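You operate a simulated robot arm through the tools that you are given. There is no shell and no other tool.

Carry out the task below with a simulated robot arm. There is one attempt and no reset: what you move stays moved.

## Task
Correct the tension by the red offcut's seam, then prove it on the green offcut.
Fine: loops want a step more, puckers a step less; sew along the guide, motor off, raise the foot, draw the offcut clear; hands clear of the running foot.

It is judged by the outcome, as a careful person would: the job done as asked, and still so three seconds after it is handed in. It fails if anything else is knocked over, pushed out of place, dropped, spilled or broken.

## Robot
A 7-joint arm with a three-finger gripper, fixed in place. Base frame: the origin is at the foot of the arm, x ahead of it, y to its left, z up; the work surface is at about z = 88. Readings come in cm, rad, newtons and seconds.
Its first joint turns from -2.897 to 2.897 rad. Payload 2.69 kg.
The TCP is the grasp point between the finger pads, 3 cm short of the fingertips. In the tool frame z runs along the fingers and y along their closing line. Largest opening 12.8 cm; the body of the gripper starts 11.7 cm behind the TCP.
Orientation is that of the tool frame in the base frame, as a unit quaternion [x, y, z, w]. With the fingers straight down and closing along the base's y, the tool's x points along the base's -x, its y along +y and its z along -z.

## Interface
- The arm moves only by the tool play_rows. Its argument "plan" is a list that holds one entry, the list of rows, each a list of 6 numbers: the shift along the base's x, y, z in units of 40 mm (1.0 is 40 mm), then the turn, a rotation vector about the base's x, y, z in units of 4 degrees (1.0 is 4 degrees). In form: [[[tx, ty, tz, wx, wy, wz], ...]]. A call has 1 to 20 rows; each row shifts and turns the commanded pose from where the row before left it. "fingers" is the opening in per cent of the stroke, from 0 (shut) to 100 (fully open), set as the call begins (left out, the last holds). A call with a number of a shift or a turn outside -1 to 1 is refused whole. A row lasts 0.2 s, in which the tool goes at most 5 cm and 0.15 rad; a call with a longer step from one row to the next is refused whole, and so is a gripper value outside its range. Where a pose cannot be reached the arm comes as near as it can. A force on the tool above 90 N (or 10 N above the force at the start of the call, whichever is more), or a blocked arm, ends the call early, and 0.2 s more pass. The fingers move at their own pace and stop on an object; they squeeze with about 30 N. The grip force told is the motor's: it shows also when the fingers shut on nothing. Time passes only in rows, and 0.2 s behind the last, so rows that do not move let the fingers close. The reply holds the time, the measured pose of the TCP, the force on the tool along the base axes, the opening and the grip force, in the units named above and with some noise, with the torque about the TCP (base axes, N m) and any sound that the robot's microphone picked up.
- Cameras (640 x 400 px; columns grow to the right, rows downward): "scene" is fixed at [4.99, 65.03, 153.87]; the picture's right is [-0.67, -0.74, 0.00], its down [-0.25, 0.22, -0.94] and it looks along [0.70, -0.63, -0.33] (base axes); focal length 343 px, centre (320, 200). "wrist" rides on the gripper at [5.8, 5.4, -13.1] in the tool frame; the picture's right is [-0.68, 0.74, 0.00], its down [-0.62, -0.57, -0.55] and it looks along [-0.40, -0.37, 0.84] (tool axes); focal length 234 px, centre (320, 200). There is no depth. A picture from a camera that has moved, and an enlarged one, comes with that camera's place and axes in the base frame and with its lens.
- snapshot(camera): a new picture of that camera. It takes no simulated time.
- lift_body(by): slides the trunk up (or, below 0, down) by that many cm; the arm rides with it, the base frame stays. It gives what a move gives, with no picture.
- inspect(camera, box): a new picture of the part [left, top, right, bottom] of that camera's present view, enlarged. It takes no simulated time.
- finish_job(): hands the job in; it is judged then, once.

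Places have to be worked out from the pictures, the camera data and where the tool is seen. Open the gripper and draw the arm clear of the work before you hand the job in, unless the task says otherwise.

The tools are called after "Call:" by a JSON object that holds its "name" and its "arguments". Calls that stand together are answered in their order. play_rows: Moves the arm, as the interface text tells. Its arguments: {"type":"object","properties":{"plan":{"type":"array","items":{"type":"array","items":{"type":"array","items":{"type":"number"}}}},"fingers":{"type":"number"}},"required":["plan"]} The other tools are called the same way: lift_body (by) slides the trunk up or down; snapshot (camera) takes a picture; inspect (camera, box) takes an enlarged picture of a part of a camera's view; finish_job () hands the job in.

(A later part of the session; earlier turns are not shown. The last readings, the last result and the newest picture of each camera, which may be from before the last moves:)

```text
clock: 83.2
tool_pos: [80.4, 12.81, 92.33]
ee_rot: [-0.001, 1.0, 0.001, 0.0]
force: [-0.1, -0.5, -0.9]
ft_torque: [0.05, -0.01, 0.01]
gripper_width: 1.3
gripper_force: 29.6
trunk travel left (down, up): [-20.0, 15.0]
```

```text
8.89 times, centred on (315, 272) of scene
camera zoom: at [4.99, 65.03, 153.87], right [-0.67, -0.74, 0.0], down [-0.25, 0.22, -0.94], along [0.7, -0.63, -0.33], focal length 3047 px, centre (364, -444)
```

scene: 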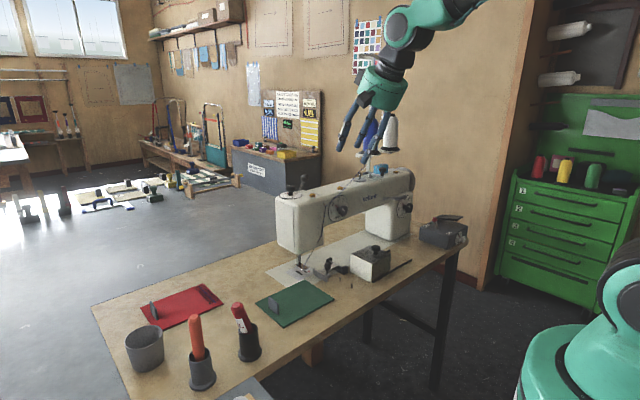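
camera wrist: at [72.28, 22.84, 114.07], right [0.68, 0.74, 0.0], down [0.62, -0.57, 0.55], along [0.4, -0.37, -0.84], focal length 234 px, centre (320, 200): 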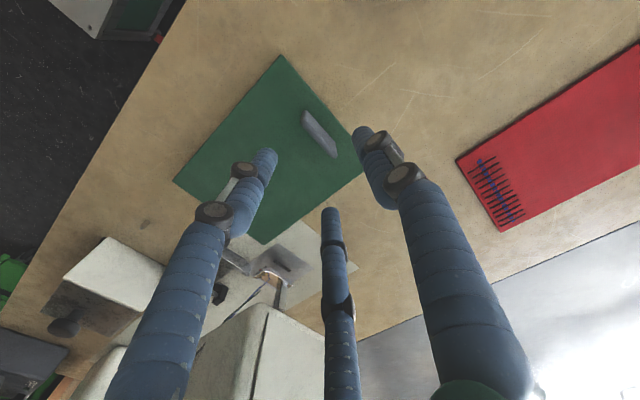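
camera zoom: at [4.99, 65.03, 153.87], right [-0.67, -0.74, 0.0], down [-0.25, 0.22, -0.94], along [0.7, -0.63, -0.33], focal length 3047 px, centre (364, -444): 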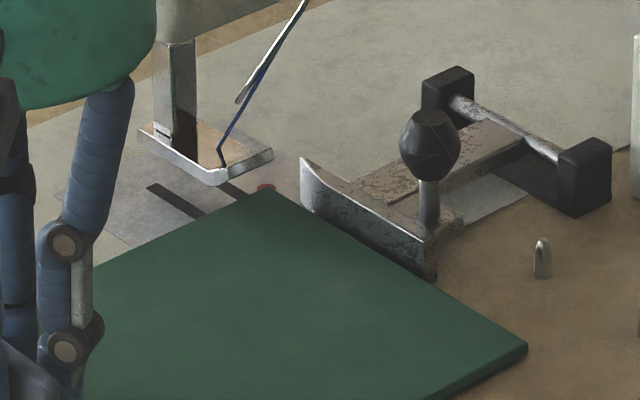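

Sliding well and clear of the foot. I go on the remaining 4 cm and set it down.

Call:
{"name": "play_rows", "arguments": {"plan": [[[0.2, 0, 0, 0, 0, 0], [0.2, 0, 0, 0, 0, 0], [0.2, 0, 0, 0, 0, 0], [0.2, 0, 0, 0, 0, 0], [0.2, 0, 0, 0, 0, 0], [0, 0, 0, 0, 0, 0]]]}}

Call:
{"name": "inspect", "arguments": {"camera": "scene", "box": [285, 250, 345, 295]}}

```text
clock: 84.6
tool_pos: [84.36, 12.98, 92.6]
ee_rot: [0.001, 1.0, 0.0, 0.001]
force: [0.6, 0.3, -0.9]
ft_torque: [0.06, 0.01, 0.01]
gripper_width: 1.3
gripper_force: 30.1
trunk travel left (down, up): [-20.0, 15.0]
```

```text
8.89 times, centred on (315, 272) of scene
camera zoom: at [4.99, 65.03, 153.87], right [-0.67, -0.74, 0.0], down [-0.25, 0.22, -0.94], along [0.7, -0.63, -0.33], focal length 3047 px, centre (364, -444)
```

zoom: 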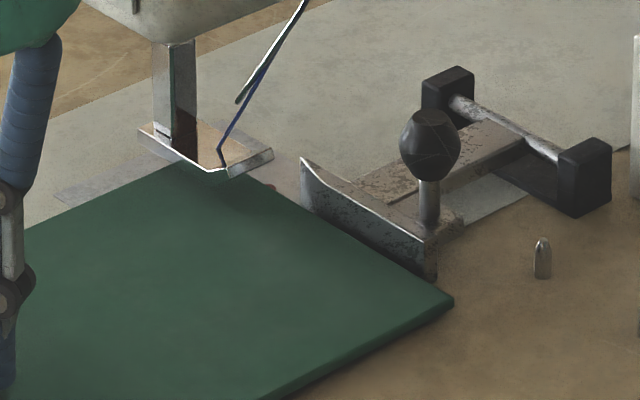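

The far edge is under the raised foot. I lower the offcut to the bed and press it lightly back against the guide.

Call:
{"name": "play_rows", "arguments": {"plan": [[[0, 0, -0.08, 0, 0, 0], [0, -0.03, 0, 0, 0, 0], [0, -0.02, 0, 0, 0, 0], [0, 0, 0, 0, 0, 0]]]}}

Call:
{"name": "inspect", "arguments": {"camera": "scene", "box": [300, 255, 340, 285]}}

```text
clock: 85.6
tool_pos: [84.19, 12.6, 92.16]
ee_rot: [-0.001, 1.0, 0.001, 0.0]
force: [0.8, 2.2, 3.1]
ft_torque: [-0.14, 0.02, 0.06]
gripper_width: 1.3
gripper_force: 29.4
trunk travel left (down, up): [-20.0, 15.0]
```

```text
13.33 times, centred on (320, 270) of scene
camera zoom: at [4.99, 65.03, 153.87], right [-0.67, -0.74, 0.0], down [-0.25, 0.22, -0.94], along [0.7, -0.63, -0.33], focal length 4570 px, centre (320, -733)
```

zoom: 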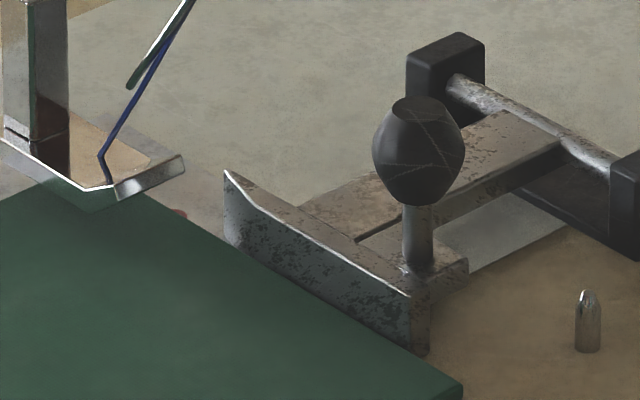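

The offcut sits flat against the guide under the foot. I release the tab and rise clear.

Call:
{"name": "play_rows", "arguments": {"plan": [[[0, 0, 0, 0, 0, 0], [0, 0, 0, 0, 0, 0]]], "fingers": 45}}

Call:
{"name": "play_rows", "arguments": {"plan": [[[0, 0, 0.5, 0, 0, 0], [0, 0, 0.9, 0, 0, 0], [0, 0, 1, 0, 0, 0], [0, 0, 1, 0, 0, 0], [0, 0, 1, 0, 0, 0], [0, 0, 1, 0, 0, 0], [0, 0, 1, 0, 0, 0], [0, 0, 1, 0, 0, 0], [0, 0, 1, 0, 0, 0]]]}}

Call:
{"name": "snapshot", "arguments": {"camera": "scene"}}

Call:
{"name": "snapshot", "arguments": {"camera": "wrist"}}

```text
clock: 86.2
tool_pos: [84.22, 12.61, 92.08]
ee_rot: [0.0, 1.0, 0.001, 0.0]
force: [0.5, -0.2, 0.2]
ft_torque: [0.0, 0.0, 0.01]
gripper_width: 5.79
gripper_force: 0.1
trunk travel left (down, up): [-20.0, 15.0]
```

```text
clock: 88.2
tool_pos: [84.31, 12.21, 125.5]
ee_rot: [0.0, 1.0, 0.001, -0.001]
force: [0.1, -0.7, 0.0]
ft_torque: [-0.03, 0.01, -0.03]
gripper_width: 5.76
gripper_force: 0.1
trunk travel left (down, up): [-20.0, 15.0]
```

```text
taken
```

scene: 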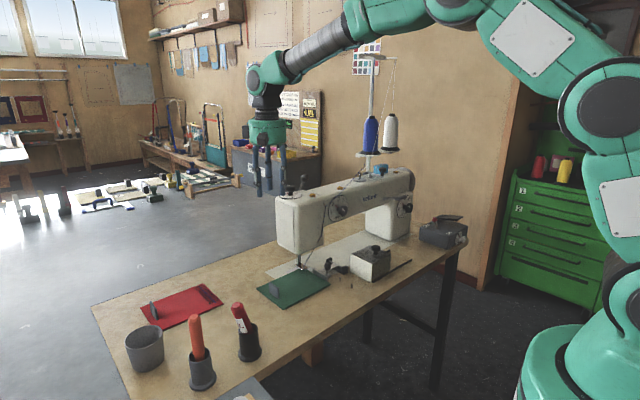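

```text
taken
camera wrist: at [78.52, 17.76, 138.69], right [0.68, 0.74, 0.0], down [0.62, -0.57, 0.55], along [0.4, -0.37, -0.84], focal length 234 px, centre (320, 200)
```

wrist: 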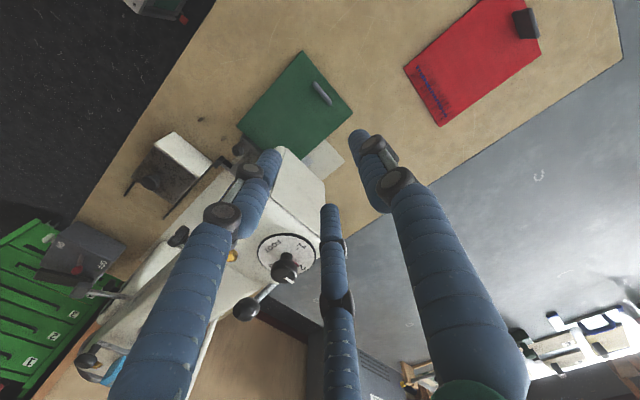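

The lever ball measures (92.7, -7.4, 121.8) from this view too, leaning towards me from a pivot near x = 95.5, with the foot raised. I close the fingers and go to the near side of the ball, ready to push it away from me.

Call:
{"name": "play_rows", "arguments": {"plan": [[[0.1, -0.3, 0.4, 0, 0, 0], [0.133, -0.817, 0.4, 0, 0, 0], [0.133, -0.817, 0.3, 0, 0, 0], [0.133, -0.817, 0, 0, 0, 0], [0.133, -0.817, 0, 0, 0, 0], [0.133, -0.817, 0, 0, 0, 0], [0.035, -0.515, 0, 0, 0, 0]]], "fingers": 0}}

Call:
{"name": "snapshot", "arguments": {"camera": "wrist"}}

Call:
{"name": "inspect", "arguments": {"camera": "scene", "box": [250, 140, 350, 220]}}

```text
clock: 89.8
tool_pos: [87.46, -6.88, 130.18]
ee_rot: [0.0, 1.0, 0.001, 0.001]
force: [-0.8, 0.2, 0.7]
ft_torque: [0.02, 0.01, -0.01]
gripper_width: 0.16
gripper_force: 29.8
trunk travel left (down, up): [-20.0, 15.0]
```

```text
taken
camera wrist: at [81.56, -1.52, 143.37], right [0.68, 0.74, 0.0], down [0.62, -0.57, 0.55], along [0.4, -0.37, -0.84], focal length 234 px, centre (320, 200)
```

wrist: 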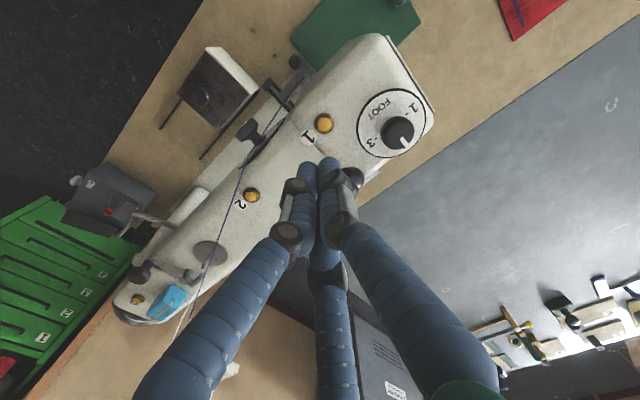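

```text
5.00 times, centred on (300, 180) of scene
camera zoom: at [4.99, 65.03, 153.87], right [-0.67, -0.74, 0.0], down [-0.25, 0.22, -0.94], along [0.7, -0.63, -0.33], focal length 1714 px, centre (420, 300)
```

zoom: 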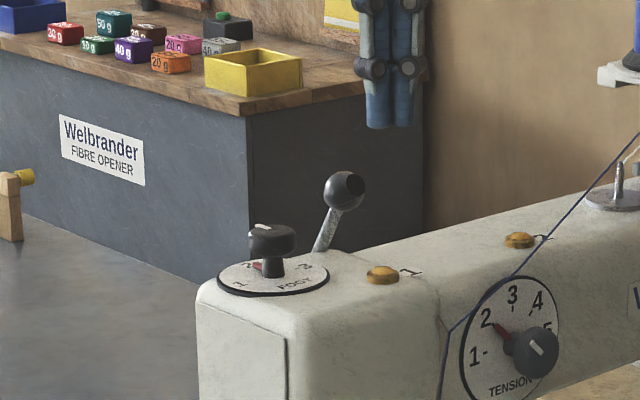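

The closed fingertips are in line with the lever. I lower them to ball height on its near side.

Call:
{"name": "play_rows", "arguments": {"plan": [[[0, -0.1, -0.55, 0, 0, 0], [0, 0, -0.6, 0, 0, 0], [0, 0, -0.55, 0, 0, 0]]]}}

Call:
{"name": "inspect", "arguments": {"camera": "scene", "box": [270, 155, 340, 210]}}

```text
clock: 90.6
tool_pos: [87.49, -7.39, 123.3]
ee_rot: [-0.001, 1.0, 0.001, 0.0]
force: [-0.2, -0.1, 0.2]
ft_torque: [0.01, 0.02, -0.03]
gripper_width: 0.21
gripper_force: 30.0
trunk travel left (down, up): [-20.0, 15.0]
```

```text
7.27 times, centred on (305, 182) of scene
camera zoom: at [4.99, 65.03, 153.87], right [-0.67, -0.74, 0.0], down [-0.25, 0.22, -0.94], along [0.7, -0.63, -0.33], focal length 2493 px, centre (429, 327)
```

zoom: 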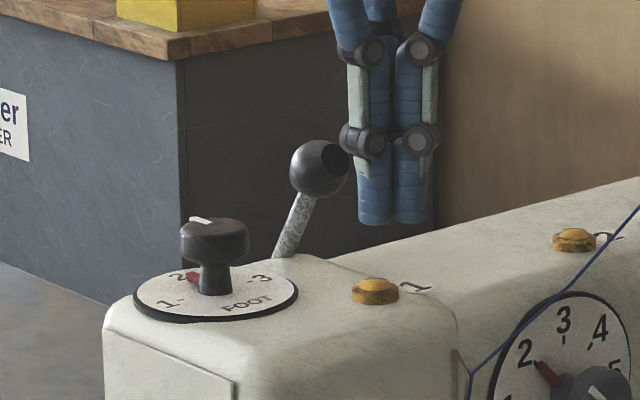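

Aligned. I push the ball forward in small steps, starting with about 5 cm of travel, and check force and lever.

Call:
{"name": "play_rows", "arguments": {"plan": [[[0.3, 0, 0, 0, 0, 0], [0.3, 0, 0, 0, 0, 0], [0.25, 0, 0, 0, 0, 0], [0.2, 0, 0, 0, 0, 0], [0.2, 0, 0, 0, 0, 0]]]}}

Call:
{"name": "inspect", "arguments": {"camera": "scene", "box": [270, 155, 340, 210]}}

Call:
{"name": "inspect", "arguments": {"camera": "scene", "box": [280, 245, 330, 280]}}

```text
clock: 91.8
tool_pos: [92.46, -7.39, 123.34]
ee_rot: [0.0, 1.0, 0.002, 0.0]
force: [-1.1, -1.6, -1.4]
ft_torque: [0.0, 0.03, 0.0]
gripper_width: 0.21
gripper_force: 30.2
trunk travel left (down, up): [-20.0, 15.0]
```

```text
7.27 times, centred on (305, 182) of scene
camera zoom: at [4.99, 65.03, 153.87], right [-0.67, -0.74, 0.0], down [-0.25, 0.22, -0.94], along [0.7, -0.63, -0.33], focal length 2493 px, centre (429, 327)
```

zoom: 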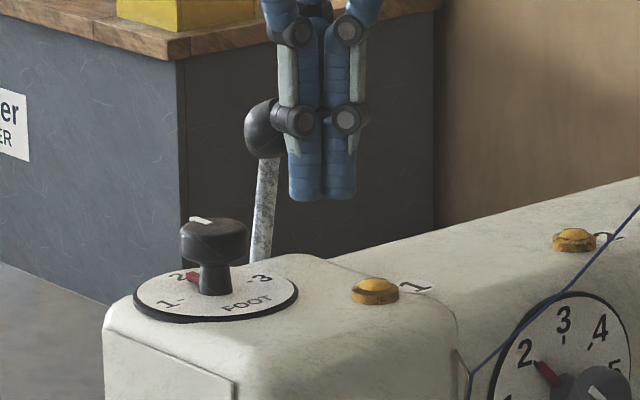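

```text
11.43 times, centred on (305, 262) of scene
camera zoom: at [4.99, 65.03, 153.87], right [-0.67, -0.74, 0.0], down [-0.25, 0.22, -0.94], along [0.7, -0.63, -0.33], focal length 3917 px, centre (491, -514)
```

zoom: 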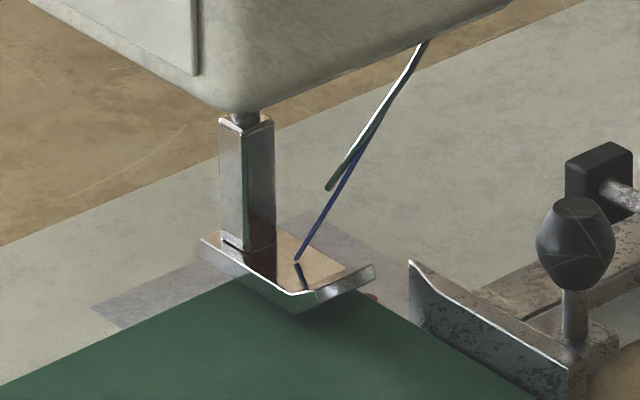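

The lever follows easily and the foot is already descending. I keep pushing to the far position.

Call:
{"name": "play_rows", "arguments": {"plan": [[[0.2, 0, 0, 0, 0, 0], [0.2, 0, 0, 0, 0, 0], [0.2, 0, 0, 0, 0, 0], [0.2, 0, 0, 0, 0, 0]]]}}

Call:
{"name": "inspect", "arguments": {"camera": "scene", "box": [270, 155, 340, 210]}}

Call:
{"name": "inspect", "arguments": {"camera": "scene", "box": [280, 245, 330, 280]}}

```text
clock: 92.8
tool_pos: [95.73, -7.39, 123.31]
ee_rot: [0.0, 1.0, 0.001, 0.0]
force: [-0.1, -0.3, -0.7]
ft_torque: [-0.02, 0.0, -0.03]
gripper_width: 0.22
gripper_force: 29.9
trunk travel left (down, up): [-20.0, 15.0]
```

```text
7.27 times, centred on (305, 182) of scene
camera zoom: at [4.99, 65.03, 153.87], right [-0.67, -0.74, 0.0], down [-0.25, 0.22, -0.94], along [0.7, -0.63, -0.33], focal length 2493 px, centre (429, 327)
```

zoom: 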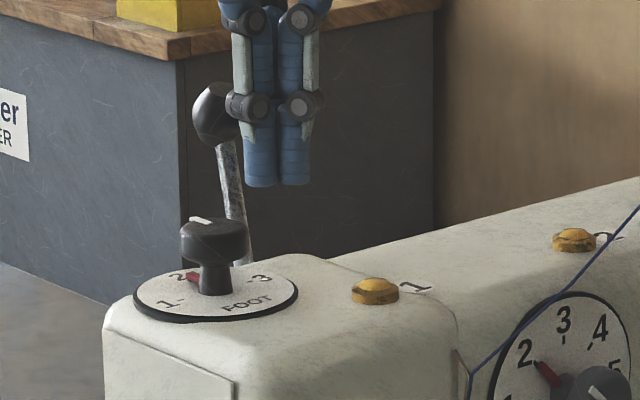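

```text
11.43 times, centred on (305, 262) of scene
camera zoom: at [4.99, 65.03, 153.87], right [-0.67, -0.74, 0.0], down [-0.25, 0.22, -0.94], along [0.7, -0.63, -0.33], focal length 3917 px, centre (491, -514)
```

zoom: 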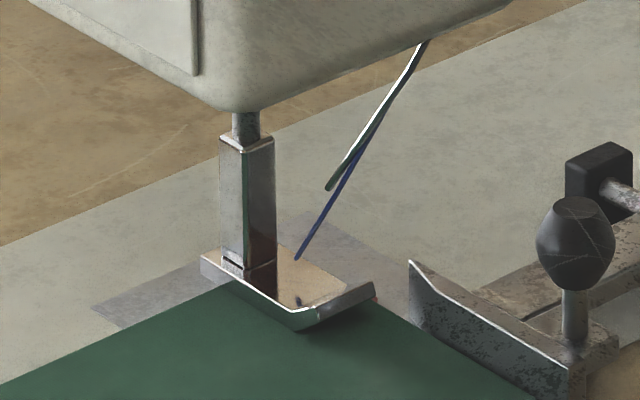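

The foot has come further down; the lever needs a little more. I push on gently.

Call:
{"name": "play_rows", "arguments": {"plan": [[[0.2, 0, 0, 0, 0, 0], [0.2, 0, 0, 0, 0, 0]]]}}

Call:
{"name": "inspect", "arguments": {"camera": "scene", "box": [270, 155, 340, 210]}}

Call:
{"name": "inspect", "arguments": {"camera": "scene", "box": [280, 245, 330, 280]}}

```text
clock: 93.4
tool_pos: [97.46, -7.49, 123.34]
ee_rot: [-0.001, 1.0, 0.001, -0.001]
force: [-0.2, -0.2, -1.2]
ft_torque: [0.02, 0.02, 0.01]
gripper_width: 0.21
gripper_force: 30.2
trunk travel left (down, up): [-20.0, 15.0]
```

```text
7.27 times, centred on (305, 182) of scene
camera zoom: at [4.99, 65.03, 153.87], right [-0.67, -0.74, 0.0], down [-0.25, 0.22, -0.94], along [0.7, -0.63, -0.33], focal length 2493 px, centre (429, 327)
```

zoom: 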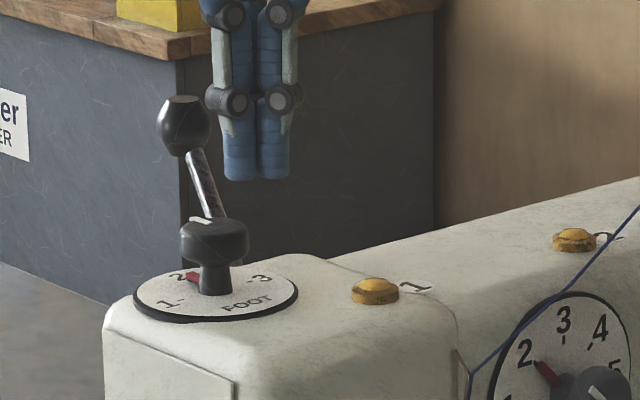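

```text
11.43 times, centred on (305, 262) of scene
camera zoom: at [4.99, 65.03, 153.87], right [-0.67, -0.74, 0.0], down [-0.25, 0.22, -0.94], along [0.7, -0.63, -0.33], focal length 3917 px, centre (491, -514)
```

zoom: 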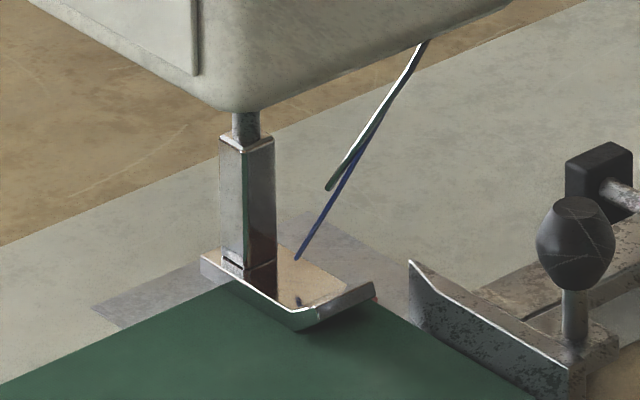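

The lever has snapped over to its far side and the foot is down on the offcut. I back off and rise, then check the foot's contact closely.

Call:
{"name": "play_rows", "arguments": {"plan": [[[-0.5, 0, 0.1, 0, 0, 0], [-0.8, 0, 0.3, 0, 0, 0], [-0.8, 0, 0.5, 0, 0, 0], [-0.5, 0, 0.8, 0, 0, 0], [-0.4, 0, 0.9, 0, 0, 0]]]}}

Call:
{"name": "inspect", "arguments": {"camera": "scene", "box": [290, 255, 320, 277]}}

Call:
{"name": "snapshot", "arguments": {"camera": "wrist"}}

Call:
{"name": "inspect", "arguments": {"camera": "scene", "box": [410, 205, 474, 250]}}

```text
clock: 94.6
tool_pos: [85.31, -7.34, 133.78]
ee_rot: [-0.001, 1.0, 0.001, 0.0]
force: [-0.3, 0.3, 0.6]
ft_torque: [0.01, -0.04, 0.01]
gripper_width: 0.22
gripper_force: 29.6
trunk travel left (down, up): [-20.0, 15.0]
```

```text
16.00 times, centred on (305, 266) of scene
camera zoom: at [4.99, 65.03, 153.87], right [-0.67, -0.74, 0.0], down [-0.25, 0.22, -0.94], along [0.7, -0.63, -0.33], focal length 5484 px, centre (560, -856)
```

zoom: 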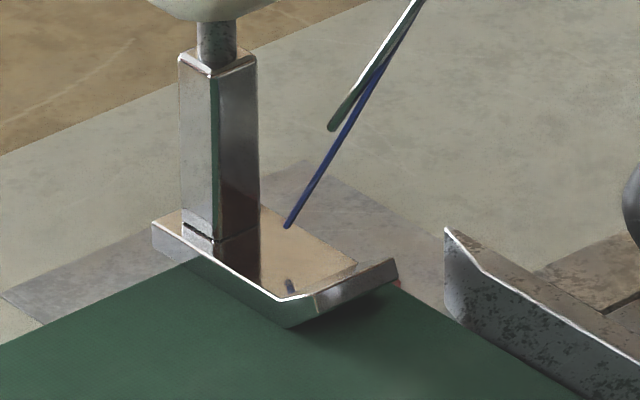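

```text
taken
camera wrist: at [79.5, -1.88, 146.99], right [0.68, 0.74, 0.0], down [0.62, -0.57, 0.55], along [0.4, -0.37, -0.84], focal length 234 px, centre (320, 200)
```

wrist: 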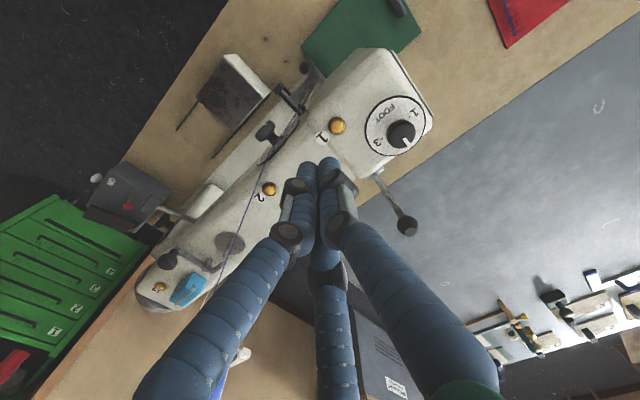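

```text
8.89 times, centred on (442, 228) of scene
camera zoom: at [4.99, 65.03, 153.87], right [-0.67, -0.74, 0.0], down [-0.25, 0.22, -0.94], along [0.7, -0.63, -0.33], focal length 3047 px, centre (-764, -44)
```

zoom: 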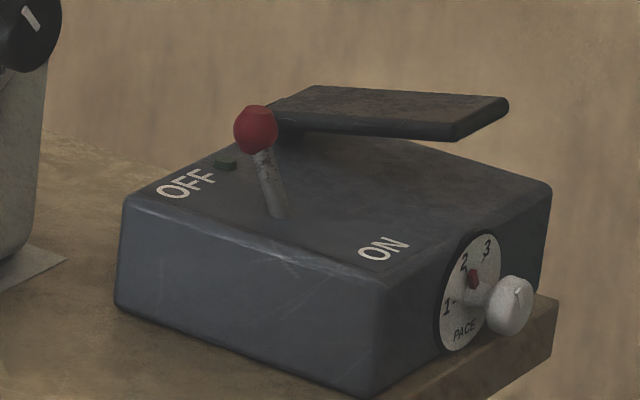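

The foot rests on the offcut and all is in place. The motor switch's red ball is at about (71.1, -59.3, 98.8), leaning to OFF (+x); ON is towards -x. I travel high over to its +x side.

Call:
{"name": "play_rows", "arguments": {"plan": [[[-0.5, -0.7, 0.4, 0, 0, 0], [-0.5, -0.8, 0.2, 0, 0, 0], [-0.5, -0.9, 0, 0, 0, 0], [-0.5, -0.9, 0, 0, 0, 0], [-0.3, -1, 0, 0, 0, 0], [-0.15, -1, 0, 0, 0, 0], [0, -1, 0, 0, 0, 0], [0, -1, 0, 0, 0, 0], [0, -1, 0, 0, 0, 0], [0, -1, 0, 0, 0, 0], [0, -1, -0.2, 0, 0, 0], [0, -1, -0.4, 0, 0, 0], [0, -0.7, -0.5, 0, 0, 0]]]}}

Call:
{"name": "snapshot", "arguments": {"camera": "wrist"}}

Call:
{"name": "snapshot", "arguments": {"camera": "scene"}}

```text
clock: 97.4
tool_pos: [75.36, -55.49, 131.43]
ee_rot: [0.0, 1.0, 0.001, -0.001]
force: [-0.2, 0.0, -0.6]
ft_torque: [-0.02, 0.03, 0.0]
gripper_width: 0.25
gripper_force: 30.3
trunk travel left (down, up): [-20.0, 15.0]
```

```text
taken
camera wrist: at [69.58, -50.04, 144.61], right [0.68, 0.74, 0.0], down [0.62, -0.57, 0.55], along [0.4, -0.37, -0.84], focal length 234 px, centre (320, 200)
```

wrist: 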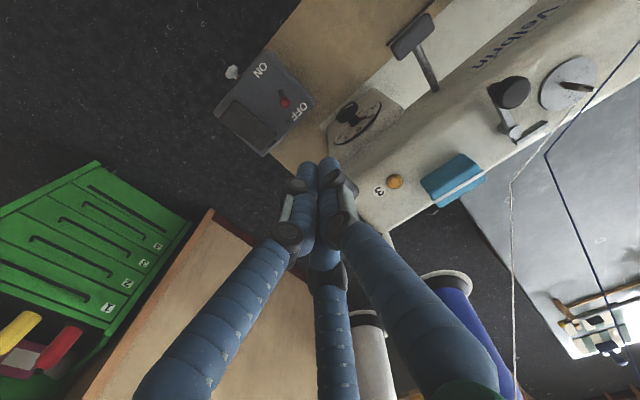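

```text
taken
```

scene: 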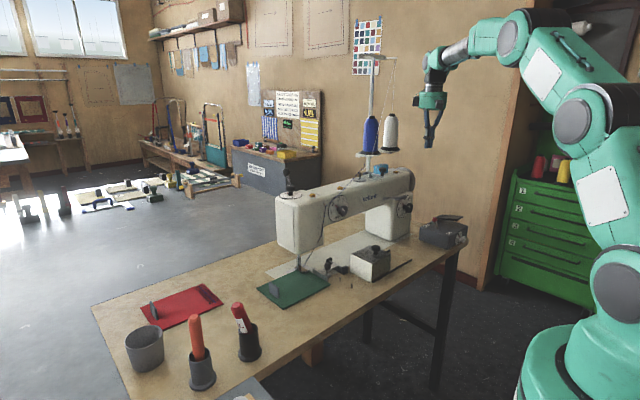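

I zoom on the switch from here to pin down its position.

Call:
{"name": "inspect", "arguments": {"camera": "wrist", "box": [200, 40, 420, 180]}}

```text
2.86 times, centred on (310, 110) of wrist
camera zoom: at [69.58, -50.04, 144.61], right [0.68, 0.74, 0.0], down [0.62, -0.57, 0.55], along [0.4, -0.37, -0.84], focal length 669 px, centre (349, 457)
```

zoom: 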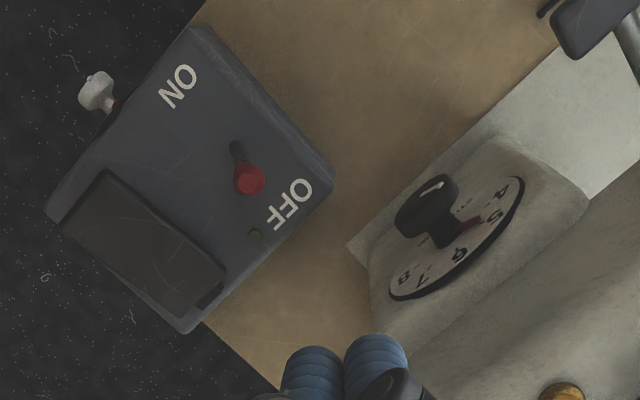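

The ball measures (71.2, about -60, 98.8). I lower the closed fingers on its +x (OFF) side to just above ball height.

Call:
{"name": "play_rows", "arguments": {"plan": [[[0.02, -0.35, -0.8, 0, 0, 0], [0.02, -0.35, -0.85, 0, 0, 0], [0.02, -0.4, -0.9, 0, 0, 0], [0, 0, -0.95, 0, 0, 0], [0, 0, -0.95, 0, 0, 0], [0, 0, -0.95, 0, 0, 0], [0, 0, -0.95, 0, 0, 0]]]}}

Call:
{"name": "snapshot", "arguments": {"camera": "wrist"}}

Call:
{"name": "inspect", "arguments": {"camera": "scene", "box": [395, 170, 475, 255]}}

```text
clock: 99.0
tool_pos: [75.55, -59.88, 106.12]
ee_rot: [0.0, 1.0, 0.0, 0.0]
force: [1.2, -0.1, 0.8]
ft_torque: [0.01, 0.01, 0.01]
gripper_width: 0.24
gripper_force: 30.4
trunk travel left (down, up): [-20.0, 15.0]
```

```text
taken
camera wrist: at [69.76, -54.36, 119.21], right [0.68, 0.74, 0.0], down [0.62, -0.57, 0.55], along [0.4, -0.37, -0.84], focal length 234 px, centre (320, 200)
```

wrist: 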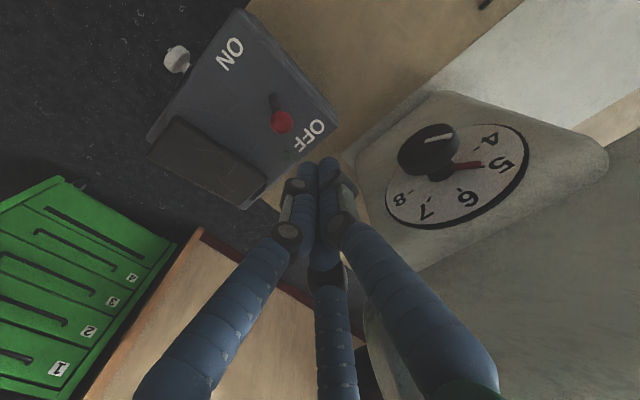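

```text
4.71 times, centred on (435, 212) of scene
camera zoom: at [4.99, 65.03, 153.87], right [-0.67, -0.74, 0.0], down [-0.25, 0.22, -0.94], along [0.7, -0.63, -0.33], focal length 1613 px, centre (-221, 141)
```

zoom: 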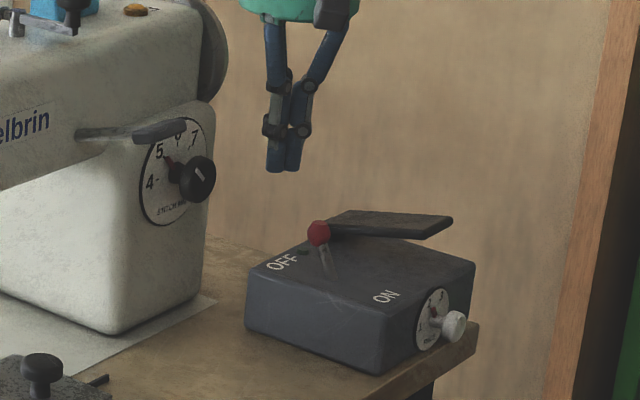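

The picture confirms the ball at (71.4, -60.2, 98.7). I lower to ball height beside it and look once more before pushing.

Call:
{"name": "play_rows", "arguments": {"plan": [[[0, -0.05, -0.7, 0, 0, 0], [0, 0, -0.65, 0, 0, 0]]]}}

Call:
{"name": "inspect", "arguments": {"camera": "scene", "box": [395, 170, 475, 255]}}

```text
clock: 99.6
tool_pos: [75.66, -60.2, 100.73]
ee_rot: [0.001, 1.0, 0.002, 0.0]
force: [0.3, 0.1, -1.8]
ft_torque: [-0.01, 0.0, 0.01]
gripper_width: 0.22
gripper_force: 30.2
trunk travel left (down, up): [-20.0, 15.0]
```

```text
4.71 times, centred on (435, 212) of scene
camera zoom: at [4.99, 65.03, 153.87], right [-0.67, -0.74, 0.0], down [-0.25, 0.22, -0.94], along [0.7, -0.63, -0.33], focal length 1613 px, centre (-221, 141)
```

zoom: 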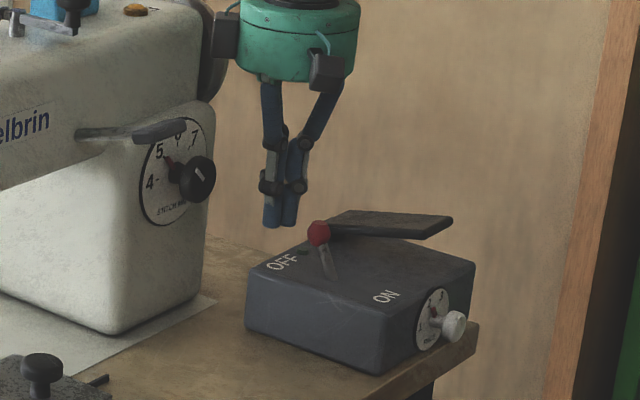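

All set: fingertips level with the ball on its OFF side. I push it towards ON.

Call:
{"name": "play_rows", "arguments": {"plan": [[[-0.4, 0, 0, 0, 0, 0], [-0.3, 0, 0, 0, 0, 0], [-0.3, 0, 0, 0, 0, 0], [-0.2, 0, 0, 0, 0, 0]]]}}

Call:
{"name": "inspect", "arguments": {"camera": "scene", "box": [395, 170, 475, 255]}}

Call:
{"name": "inspect", "arguments": {"camera": "scene", "box": [240, 235, 360, 310]}}

```text
clock: 100.6
tool_pos: [70.83, -60.16, 100.87]
ee_rot: [0.0, 1.0, 0.001, 0.0]
force: [0.0, -0.1, -0.6]
ft_torque: [-0.02, 0.01, -0.01]
gripper_width: 0.2
gripper_force: 29.9
trunk travel left (down, up): [-20.0, 15.0]
heard: click
```

```text
4.71 times, centred on (435, 212) of scene
camera zoom: at [4.99, 65.03, 153.87], right [-0.67, -0.74, 0.0], down [-0.25, 0.22, -0.94], along [0.7, -0.63, -0.33], focal length 1613 px, centre (-221, 141)
```

zoom: 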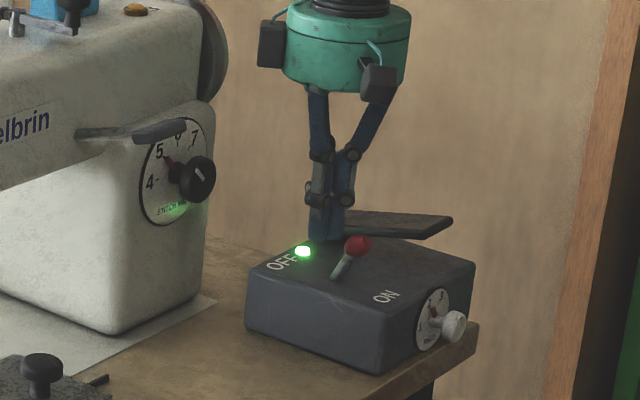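

```text
5.33 times, centred on (300, 272) of scene
camera zoom: at [4.99, 65.03, 153.87], right [-0.67, -0.74, 0.0], down [-0.25, 0.22, -0.94], along [0.7, -0.63, -0.33], focal length 1828 px, centre (427, -187)
```

zoom: 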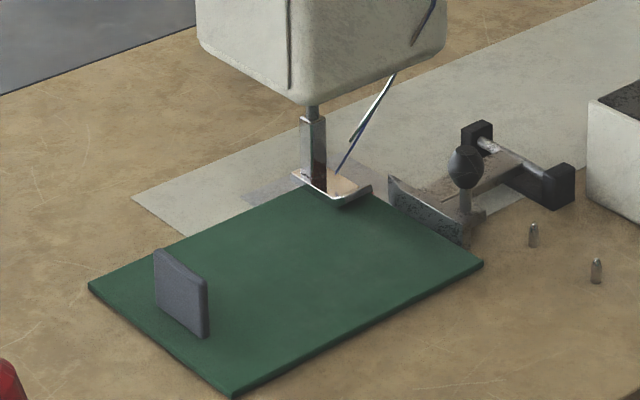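

Click, green lamp on: the motor is ON. While waiting to see whether the machine feeds by itself, I hop the fingers over to the far (-x) side of the ball so I can switch it off at once.

Call:
{"name": "play_rows", "arguments": {"plan": [[[0, 0, 1, 0, 0, 0], [-0.9, 0, 0.1, 0, 0, 0], [-0.95, 0, -0.1, 0, 0, 0], [0, 0, -0.95, 0, 0, 0]]]}}

Call:
{"name": "inspect", "arguments": {"camera": "scene", "box": [240, 235, 360, 310]}}

Call:
{"name": "inspect", "arguments": {"camera": "scene", "box": [395, 170, 475, 255]}}

```text
clock: 101.6
tool_pos: [63.4, -60.46, 101.42]
ee_rot: [0.0, 1.0, 0.001, 0.001]
force: [0.7, -0.2, 1.5]
ft_torque: [0.03, -0.07, 0.01]
gripper_width: 0.21
gripper_force: 30.4
trunk travel left (down, up): [-20.0, 15.0]
```

```text
5.33 times, centred on (300, 272) of scene
camera zoom: at [4.99, 65.03, 153.87], right [-0.67, -0.74, 0.0], down [-0.25, 0.22, -0.94], along [0.7, -0.63, -0.33], focal length 1828 px, centre (427, -187)
```

zoom: 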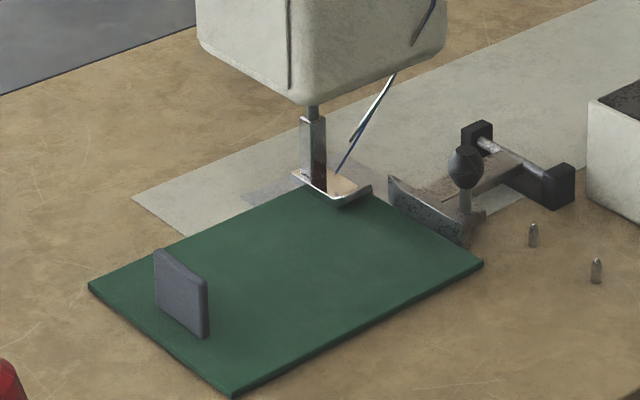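

```text
4.71 times, centred on (435, 212) of scene
camera zoom: at [4.99, 65.03, 153.87], right [-0.67, -0.74, 0.0], down [-0.25, 0.22, -0.94], along [0.7, -0.63, -0.33], focal length 1613 px, centre (-221, 141)
```

zoom: 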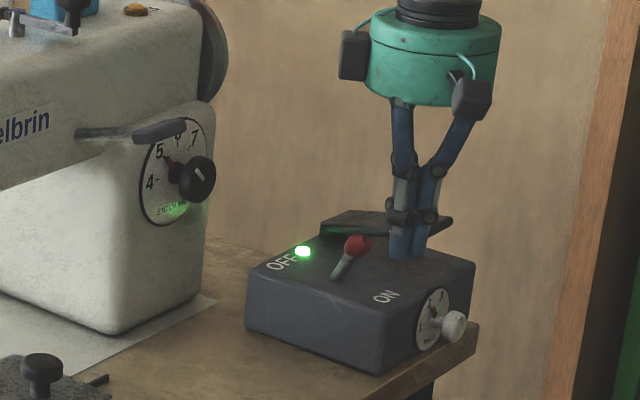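

No self-feeding after a second and no running sound yet. I rise clear of the switch and check again whether anything moves at the needle.

Call:
{"name": "play_rows", "arguments": {"plan": [[[0, 0, 0.8, 0, 0, 0], [0, 0, 1, 0, 0, 0], [0, 0, 1, 0, 0, 0], [0, 0, 1, 0, 0, 0], [0, 0, 1, 0, 0, 0], [0, 0, 1, 0, 0, 0], [0, 0, 1, 0, 0, 0]]]}}

Call:
{"name": "inspect", "arguments": {"camera": "scene", "box": [240, 235, 360, 310]}}

Call:
{"name": "inspect", "arguments": {"camera": "scene", "box": [290, 255, 320, 277]}}

```text
clock: 103.2
tool_pos: [63.32, -60.04, 128.74]
ee_rot: [0.0, 1.0, 0.002, -0.001]
force: [-0.2, 0.2, 0.4]
ft_torque: [-0.03, -0.02, -0.01]
gripper_width: 0.22
gripper_force: 29.9
trunk travel left (down, up): [-20.0, 15.0]
```

```text
5.33 times, centred on (300, 272) of scene
camera zoom: at [4.99, 65.03, 153.87], right [-0.67, -0.74, 0.0], down [-0.25, 0.22, -0.94], along [0.7, -0.63, -0.33], focal length 1828 px, centre (427, -187)
```

zoom: 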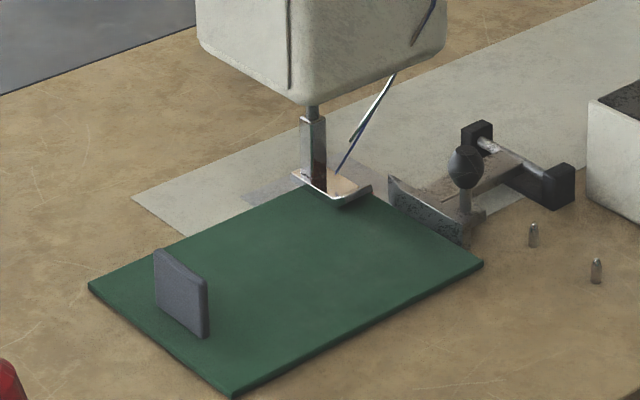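

```text
16.00 times, centred on (305, 266) of scene
camera zoom: at [4.99, 65.03, 153.87], right [-0.67, -0.74, 0.0], down [-0.25, 0.22, -0.94], along [0.7, -0.63, -0.33], focal length 5484 px, centre (560, -856)
```

zoom: 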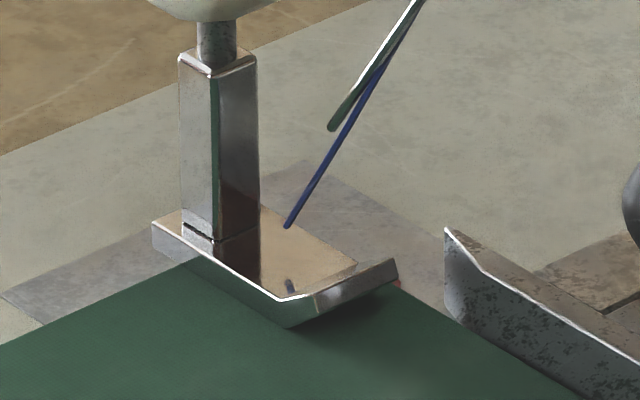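

Nothing moves by itself, so running needs another input: the hinged plate on the switch box looks like a run pedal (with the PACE dial setting its speed). I look at it closely.

Call:
{"name": "snapshot", "arguments": {"camera": "wrist"}}

Call:
{"name": "inspect", "arguments": {"camera": "scene", "box": [420, 208, 472, 250]}}

Call:
{"name": "inspect", "arguments": {"camera": "wrist", "box": [200, 80, 460, 240]}}

```text
taken
camera wrist: at [57.58, -54.56, 141.75], right [0.68, 0.74, 0.0], down [0.62, -0.57, 0.55], along [0.4, -0.37, -0.84], focal length 234 px, centre (320, 200)
```

wrist: 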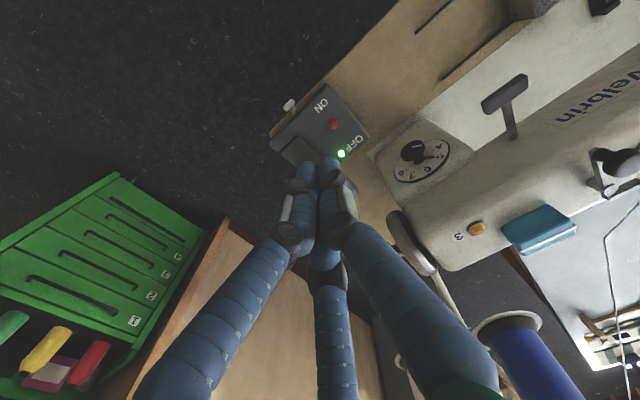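

```text
9.52 times, centred on (446, 229) of scene
camera zoom: at [4.99, 65.03, 153.87], right [-0.67, -0.74, 0.0], down [-0.25, 0.22, -0.94], along [0.7, -0.63, -0.33], focal length 3264 px, centre (-880, -76)
```

zoom: 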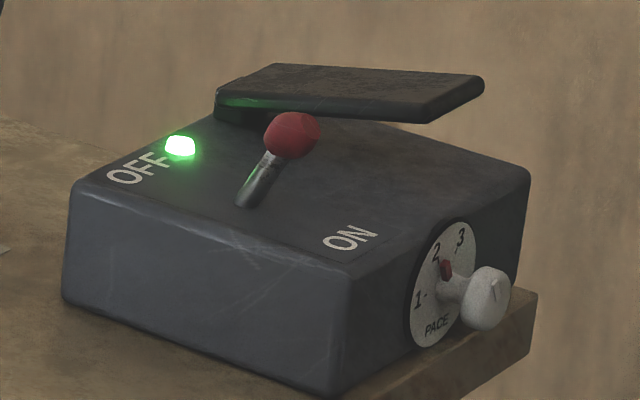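

```text
2.46 times, centred on (330, 160) of wrist
camera zoom: at [57.58, -54.56, 141.75], right [0.68, 0.74, 0.0], down [0.62, -0.57, 0.55], along [0.4, -0.37, -0.84], focal length 576 px, centre (295, 298)
```

zoom: 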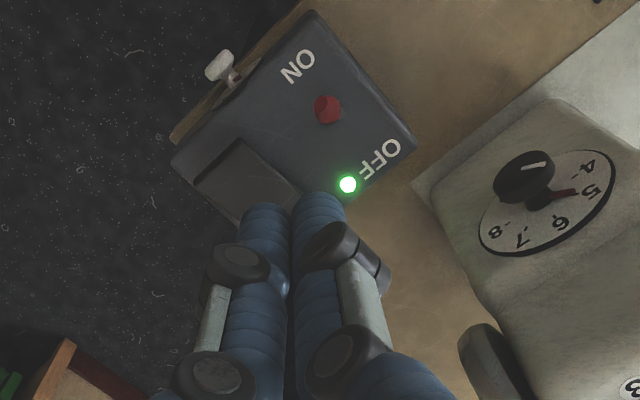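

It is a spring treadle: hinged at its +x end, free end raised near (65, -69, 98.7). With motor on, foot down and the offcut against the guide, I move the closed fingers above the treadle's free end, far from the foot.

Call:
{"name": "play_rows", "arguments": {"plan": [[[0.16, -0.45, -0.6, 0, 0, 0], [0.16, -0.45, -0.8, 0, 0, 0], [0.16, -0.45, -0.9, 0, 0, 0], [0.16, -0.45, -0.9, 0, 0, 0], [0.16, -0.45, -0.9, 0, 0, 0], [0, 0, -0.9, 0, 0, 0], [0, 0, -0.8, 0, 0, 0]]]}}

Call:
{"name": "inspect", "arguments": {"camera": "scene", "box": [395, 170, 475, 255]}}

Call:
{"name": "snapshot", "arguments": {"camera": "wrist"}}

```text
clock: 104.8
tool_pos: [66.99, -69.24, 105.13]
ee_rot: [0.0, 1.0, 0.001, 0.0]
force: [0.3, 0.6, -0.4]
ft_torque: [0.04, -0.01, 0.05]
gripper_width: 0.19
gripper_force: 30.4
trunk travel left (down, up): [-20.0, 15.0]
```

```text
4.71 times, centred on (435, 212) of scene
camera zoom: at [4.99, 65.03, 153.87], right [-0.67, -0.74, 0.0], down [-0.25, 0.22, -0.94], along [0.7, -0.63, -0.33], focal length 1613 px, centre (-221, 141)
```

zoom: 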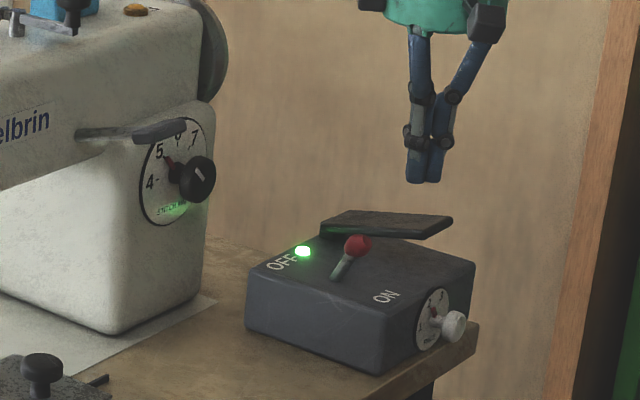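

```text
taken
camera wrist: at [61.17, -63.75, 118.19], right [0.68, 0.74, 0.0], down [0.62, -0.57, 0.55], along [0.4, -0.37, -0.84], focal length 234 px, centre (320, 200)
```

wrist: 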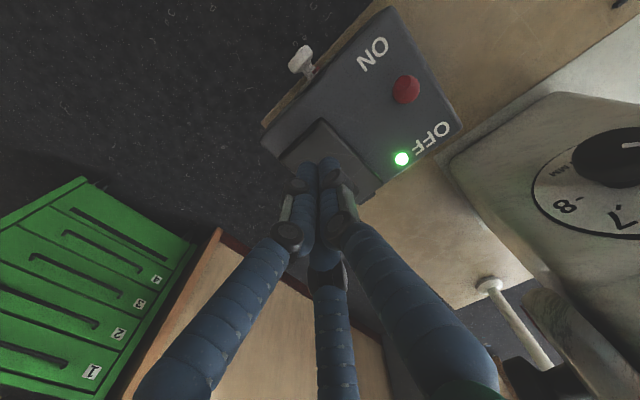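

Aligned above the treadle. I come down gently and start pressing in small steps.

Call:
{"name": "play_rows", "arguments": {"plan": [[[-0.1, 0, -0.3, 0, 0, 0], [0, 0, -0.3, 0, 0, 0], [0, 0, -0.15, 0, 0, 0], [0, 0, -0.1, 0, 0, 0]]]}}

Call:
{"name": "inspect", "arguments": {"camera": "scene", "box": [395, 170, 475, 255]}}

Call:
{"name": "inspect", "arguments": {"camera": "scene", "box": [240, 235, 360, 310]}}

```text
clock: 105.8
tool_pos: [66.35, -69.11, 101.64]
ee_rot: [-0.001, 1.0, 0.001, -0.001]
force: [0.5, 0.2, -0.1]
ft_torque: [0.02, -0.01, 0.06]
gripper_width: 0.23
gripper_force: 30.0
trunk travel left (down, up): [-20.0, 15.0]
```

```text
4.71 times, centred on (435, 212) of scene
camera zoom: at [4.99, 65.03, 153.87], right [-0.67, -0.74, 0.0], down [-0.25, 0.22, -0.94], along [0.7, -0.63, -0.33], focal length 1613 px, centre (-221, 141)
```

zoom: 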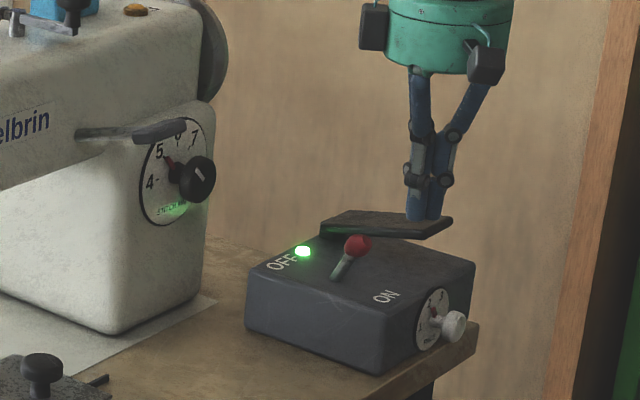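

```text
5.33 times, centred on (300, 272) of scene
camera zoom: at [4.99, 65.03, 153.87], right [-0.67, -0.74, 0.0], down [-0.25, 0.22, -0.94], along [0.7, -0.63, -0.33], focal length 1828 px, centre (427, -187)
```

zoom: 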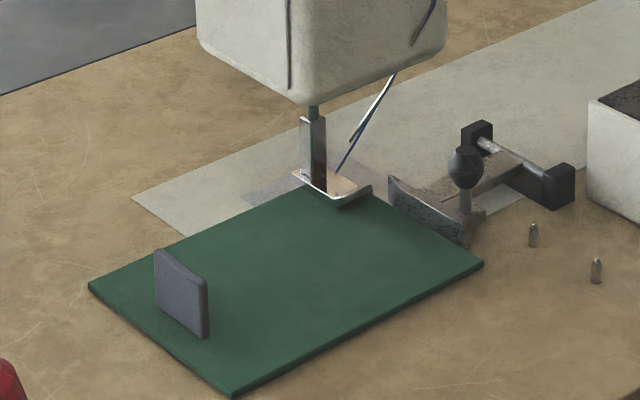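

The tips just touch the treadle. I press about 0.8 cm and look for movement at the needle.

Call:
{"name": "play_rows", "arguments": {"plan": [[[0, 0, -0.1, 0, 0, 0], [0, 0, -0.1, 0, 0, 0]]]}}

Call:
{"name": "inspect", "arguments": {"camera": "scene", "box": [395, 170, 475, 255]}}

Call:
{"name": "inspect", "arguments": {"camera": "scene", "box": [240, 235, 360, 310]}}

```text
clock: 106.4
tool_pos: [66.41, -69.11, 101.01]
ee_rot: [0.0, 1.0, 0.002, -0.001]
force: [0.7, -0.2, 1.0]
ft_torque: [-0.01, 0.02, -0.02]
gripper_width: 0.22
gripper_force: 30.1
trunk travel left (down, up): [-20.0, 15.0]
```

```text
4.71 times, centred on (435, 212) of scene
camera zoom: at [4.99, 65.03, 153.87], right [-0.67, -0.74, 0.0], down [-0.25, 0.22, -0.94], along [0.7, -0.63, -0.33], focal length 1613 px, centre (-221, 141)
```

zoom: 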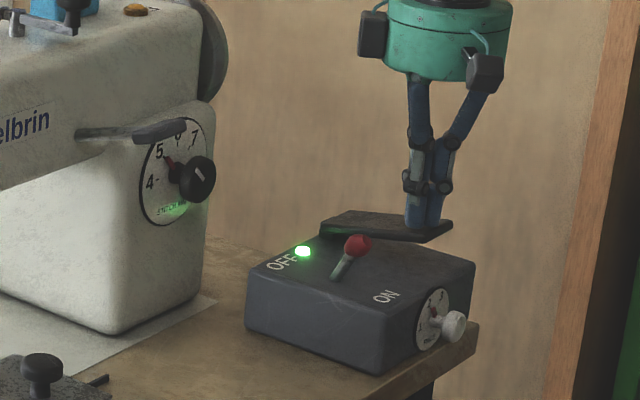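

```text
5.33 times, centred on (300, 272) of scene
camera zoom: at [4.99, 65.03, 153.87], right [-0.67, -0.74, 0.0], down [-0.25, 0.22, -0.94], along [0.7, -0.63, -0.33], focal length 1828 px, centre (427, -187)
```

zoom: 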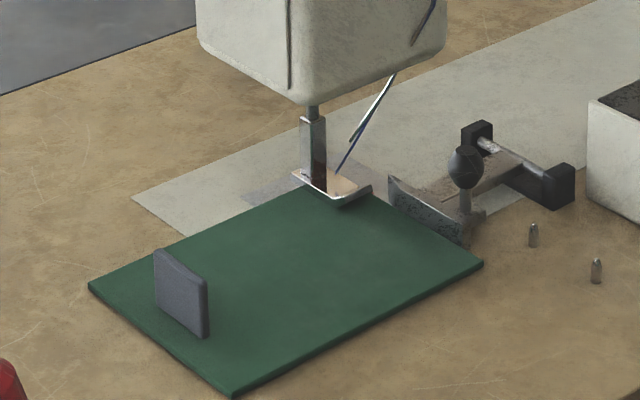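

The treadle gives with little force but nothing runs yet. I press further in small steps.

Call:
{"name": "play_rows", "arguments": {"plan": [[[0, 0, -0.1, 0, 0, 0], [0, 0, -0.1, 0, 0, 0]]]}}

Call:
{"name": "inspect", "arguments": {"camera": "scene", "box": [240, 235, 360, 310]}}

Call:
{"name": "inspect", "arguments": {"camera": "scene", "box": [395, 170, 475, 255]}}

```text
clock: 107.0
tool_pos: [66.35, -69.09, 100.13]
ee_rot: [0.0, 1.0, 0.001, 0.001]
force: [1.0, -1.0, 1.3]
ft_torque: [-0.04, 0.03, 0.0]
gripper_width: 0.2
gripper_force: 29.9
trunk travel left (down, up): [-20.0, 15.0]
```

```text
5.33 times, centred on (300, 272) of scene
camera zoom: at [4.99, 65.03, 153.87], right [-0.67, -0.74, 0.0], down [-0.25, 0.22, -0.94], along [0.7, -0.63, -0.33], focal length 1828 px, centre (427, -187)
```

zoom: 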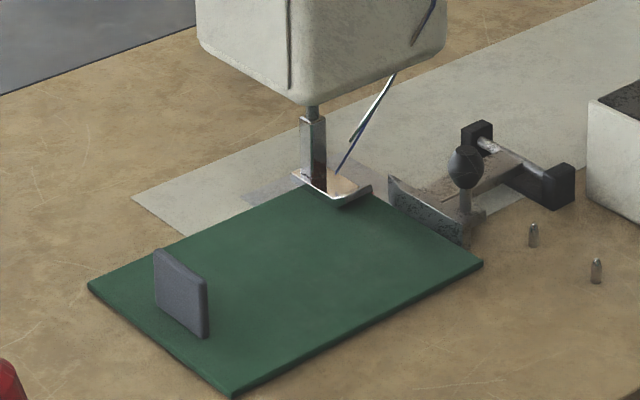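

```text
4.71 times, centred on (435, 212) of scene
camera zoom: at [4.99, 65.03, 153.87], right [-0.67, -0.74, 0.0], down [-0.25, 0.22, -0.94], along [0.7, -0.63, -0.33], focal length 1613 px, centre (-221, 141)
```

zoom: 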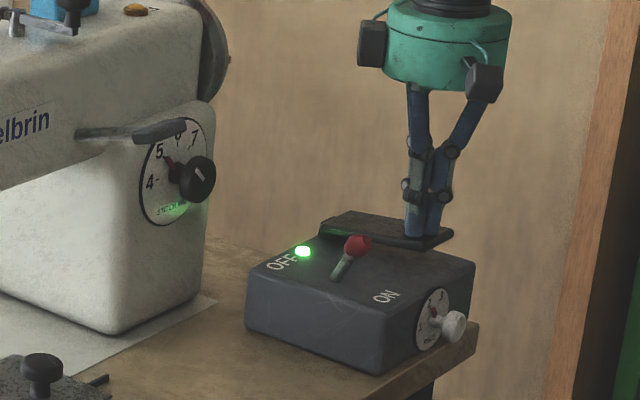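

Still pressing with low force; the treadle is nearly flat. I press a little deeper.

Call:
{"name": "play_rows", "arguments": {"plan": [[[0, 0, -0.1, 0, 0, 0], [0, 0, -0.1, 0, 0, 0]]]}}

Call:
{"name": "inspect", "arguments": {"camera": "scene", "box": [240, 235, 360, 310]}}

Call:
{"name": "inspect", "arguments": {"camera": "scene", "box": [395, 170, 475, 255]}}

```text
clock: 107.6
tool_pos: [66.25, -68.97, 99.45]
ee_rot: [0.0, 1.0, 0.001, 0.0]
force: [-1.0, -0.6, 3.6]
ft_torque: [-0.06, 0.07, -0.02]
gripper_width: 0.17
gripper_force: 29.5
trunk travel left (down, up): [-20.0, 15.0]
```

```text
5.33 times, centred on (300, 272) of scene
camera zoom: at [4.99, 65.03, 153.87], right [-0.67, -0.74, 0.0], down [-0.25, 0.22, -0.94], along [0.7, -0.63, -0.33], focal length 1828 px, centre (427, -187)
```

zoom: 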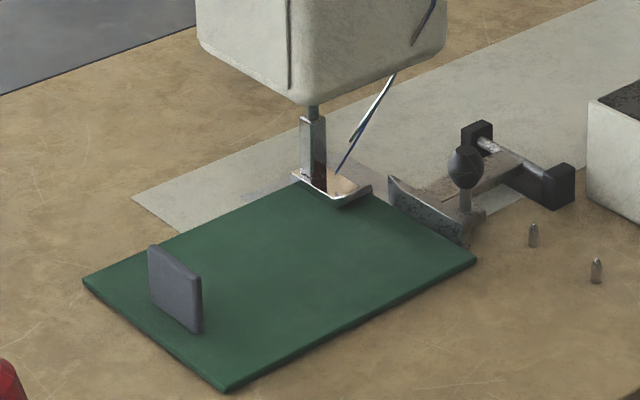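

```text
4.71 times, centred on (435, 212) of scene
camera zoom: at [4.99, 65.03, 153.87], right [-0.67, -0.74, 0.0], down [-0.25, 0.22, -0.94], along [0.7, -0.63, -0.33], focal length 1613 px, centre (-221, 141)
```

zoom: 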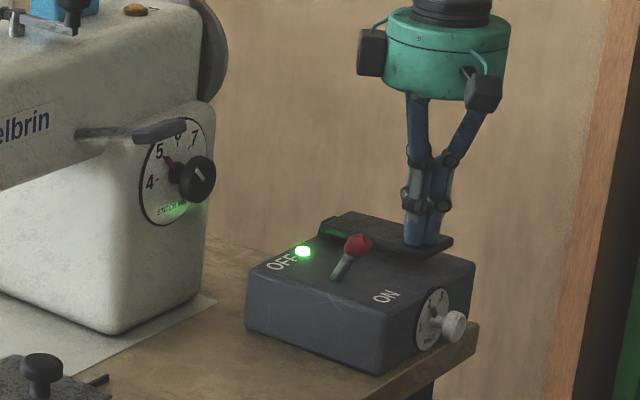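

The machine is now sewing: the offcut has moved forward about 0.6 cm along the guide. I hold the treadle steady for about a second and measure the feed.

Call:
{"name": "play_rows", "arguments": {"plan": [[[0, 0, 0, 0, 0, 0], [0, 0, 0, 0, 0, 0], [0, 0, 0, 0, 0, 0], [0, 0, 0, 0, 0, 0], [0, 0, 0, 0, 0, 0]]]}}

Call:
{"name": "inspect", "arguments": {"camera": "scene", "box": [240, 235, 360, 310]}}

```text
clock: 108.8
tool_pos: [66.28, -69.05, 99.38]
ee_rot: [0.0, 1.0, 0.0, 0.0]
force: [-1.2, 1.6, 3.3]
ft_torque: [-0.02, 0.07, 0.01]
gripper_width: 0.22
gripper_force: 30.0
trunk travel left (down, up): [-20.0, 15.0]
```

```text
5.33 times, centred on (300, 272) of scene
camera zoom: at [4.99, 65.03, 153.87], right [-0.67, -0.74, 0.0], down [-0.25, 0.22, -0.94], along [0.7, -0.63, -0.33], focal length 1828 px, centre (427, -187)
```

zoom: 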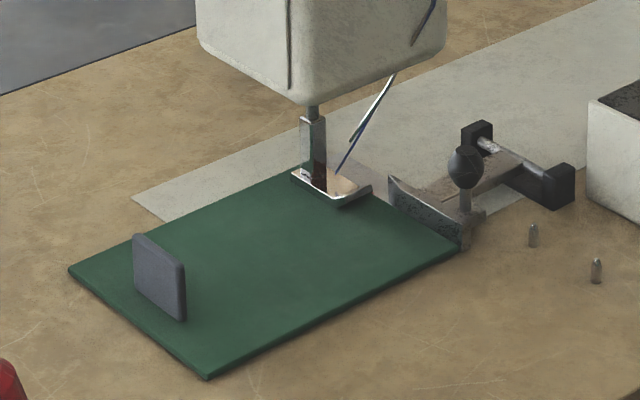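

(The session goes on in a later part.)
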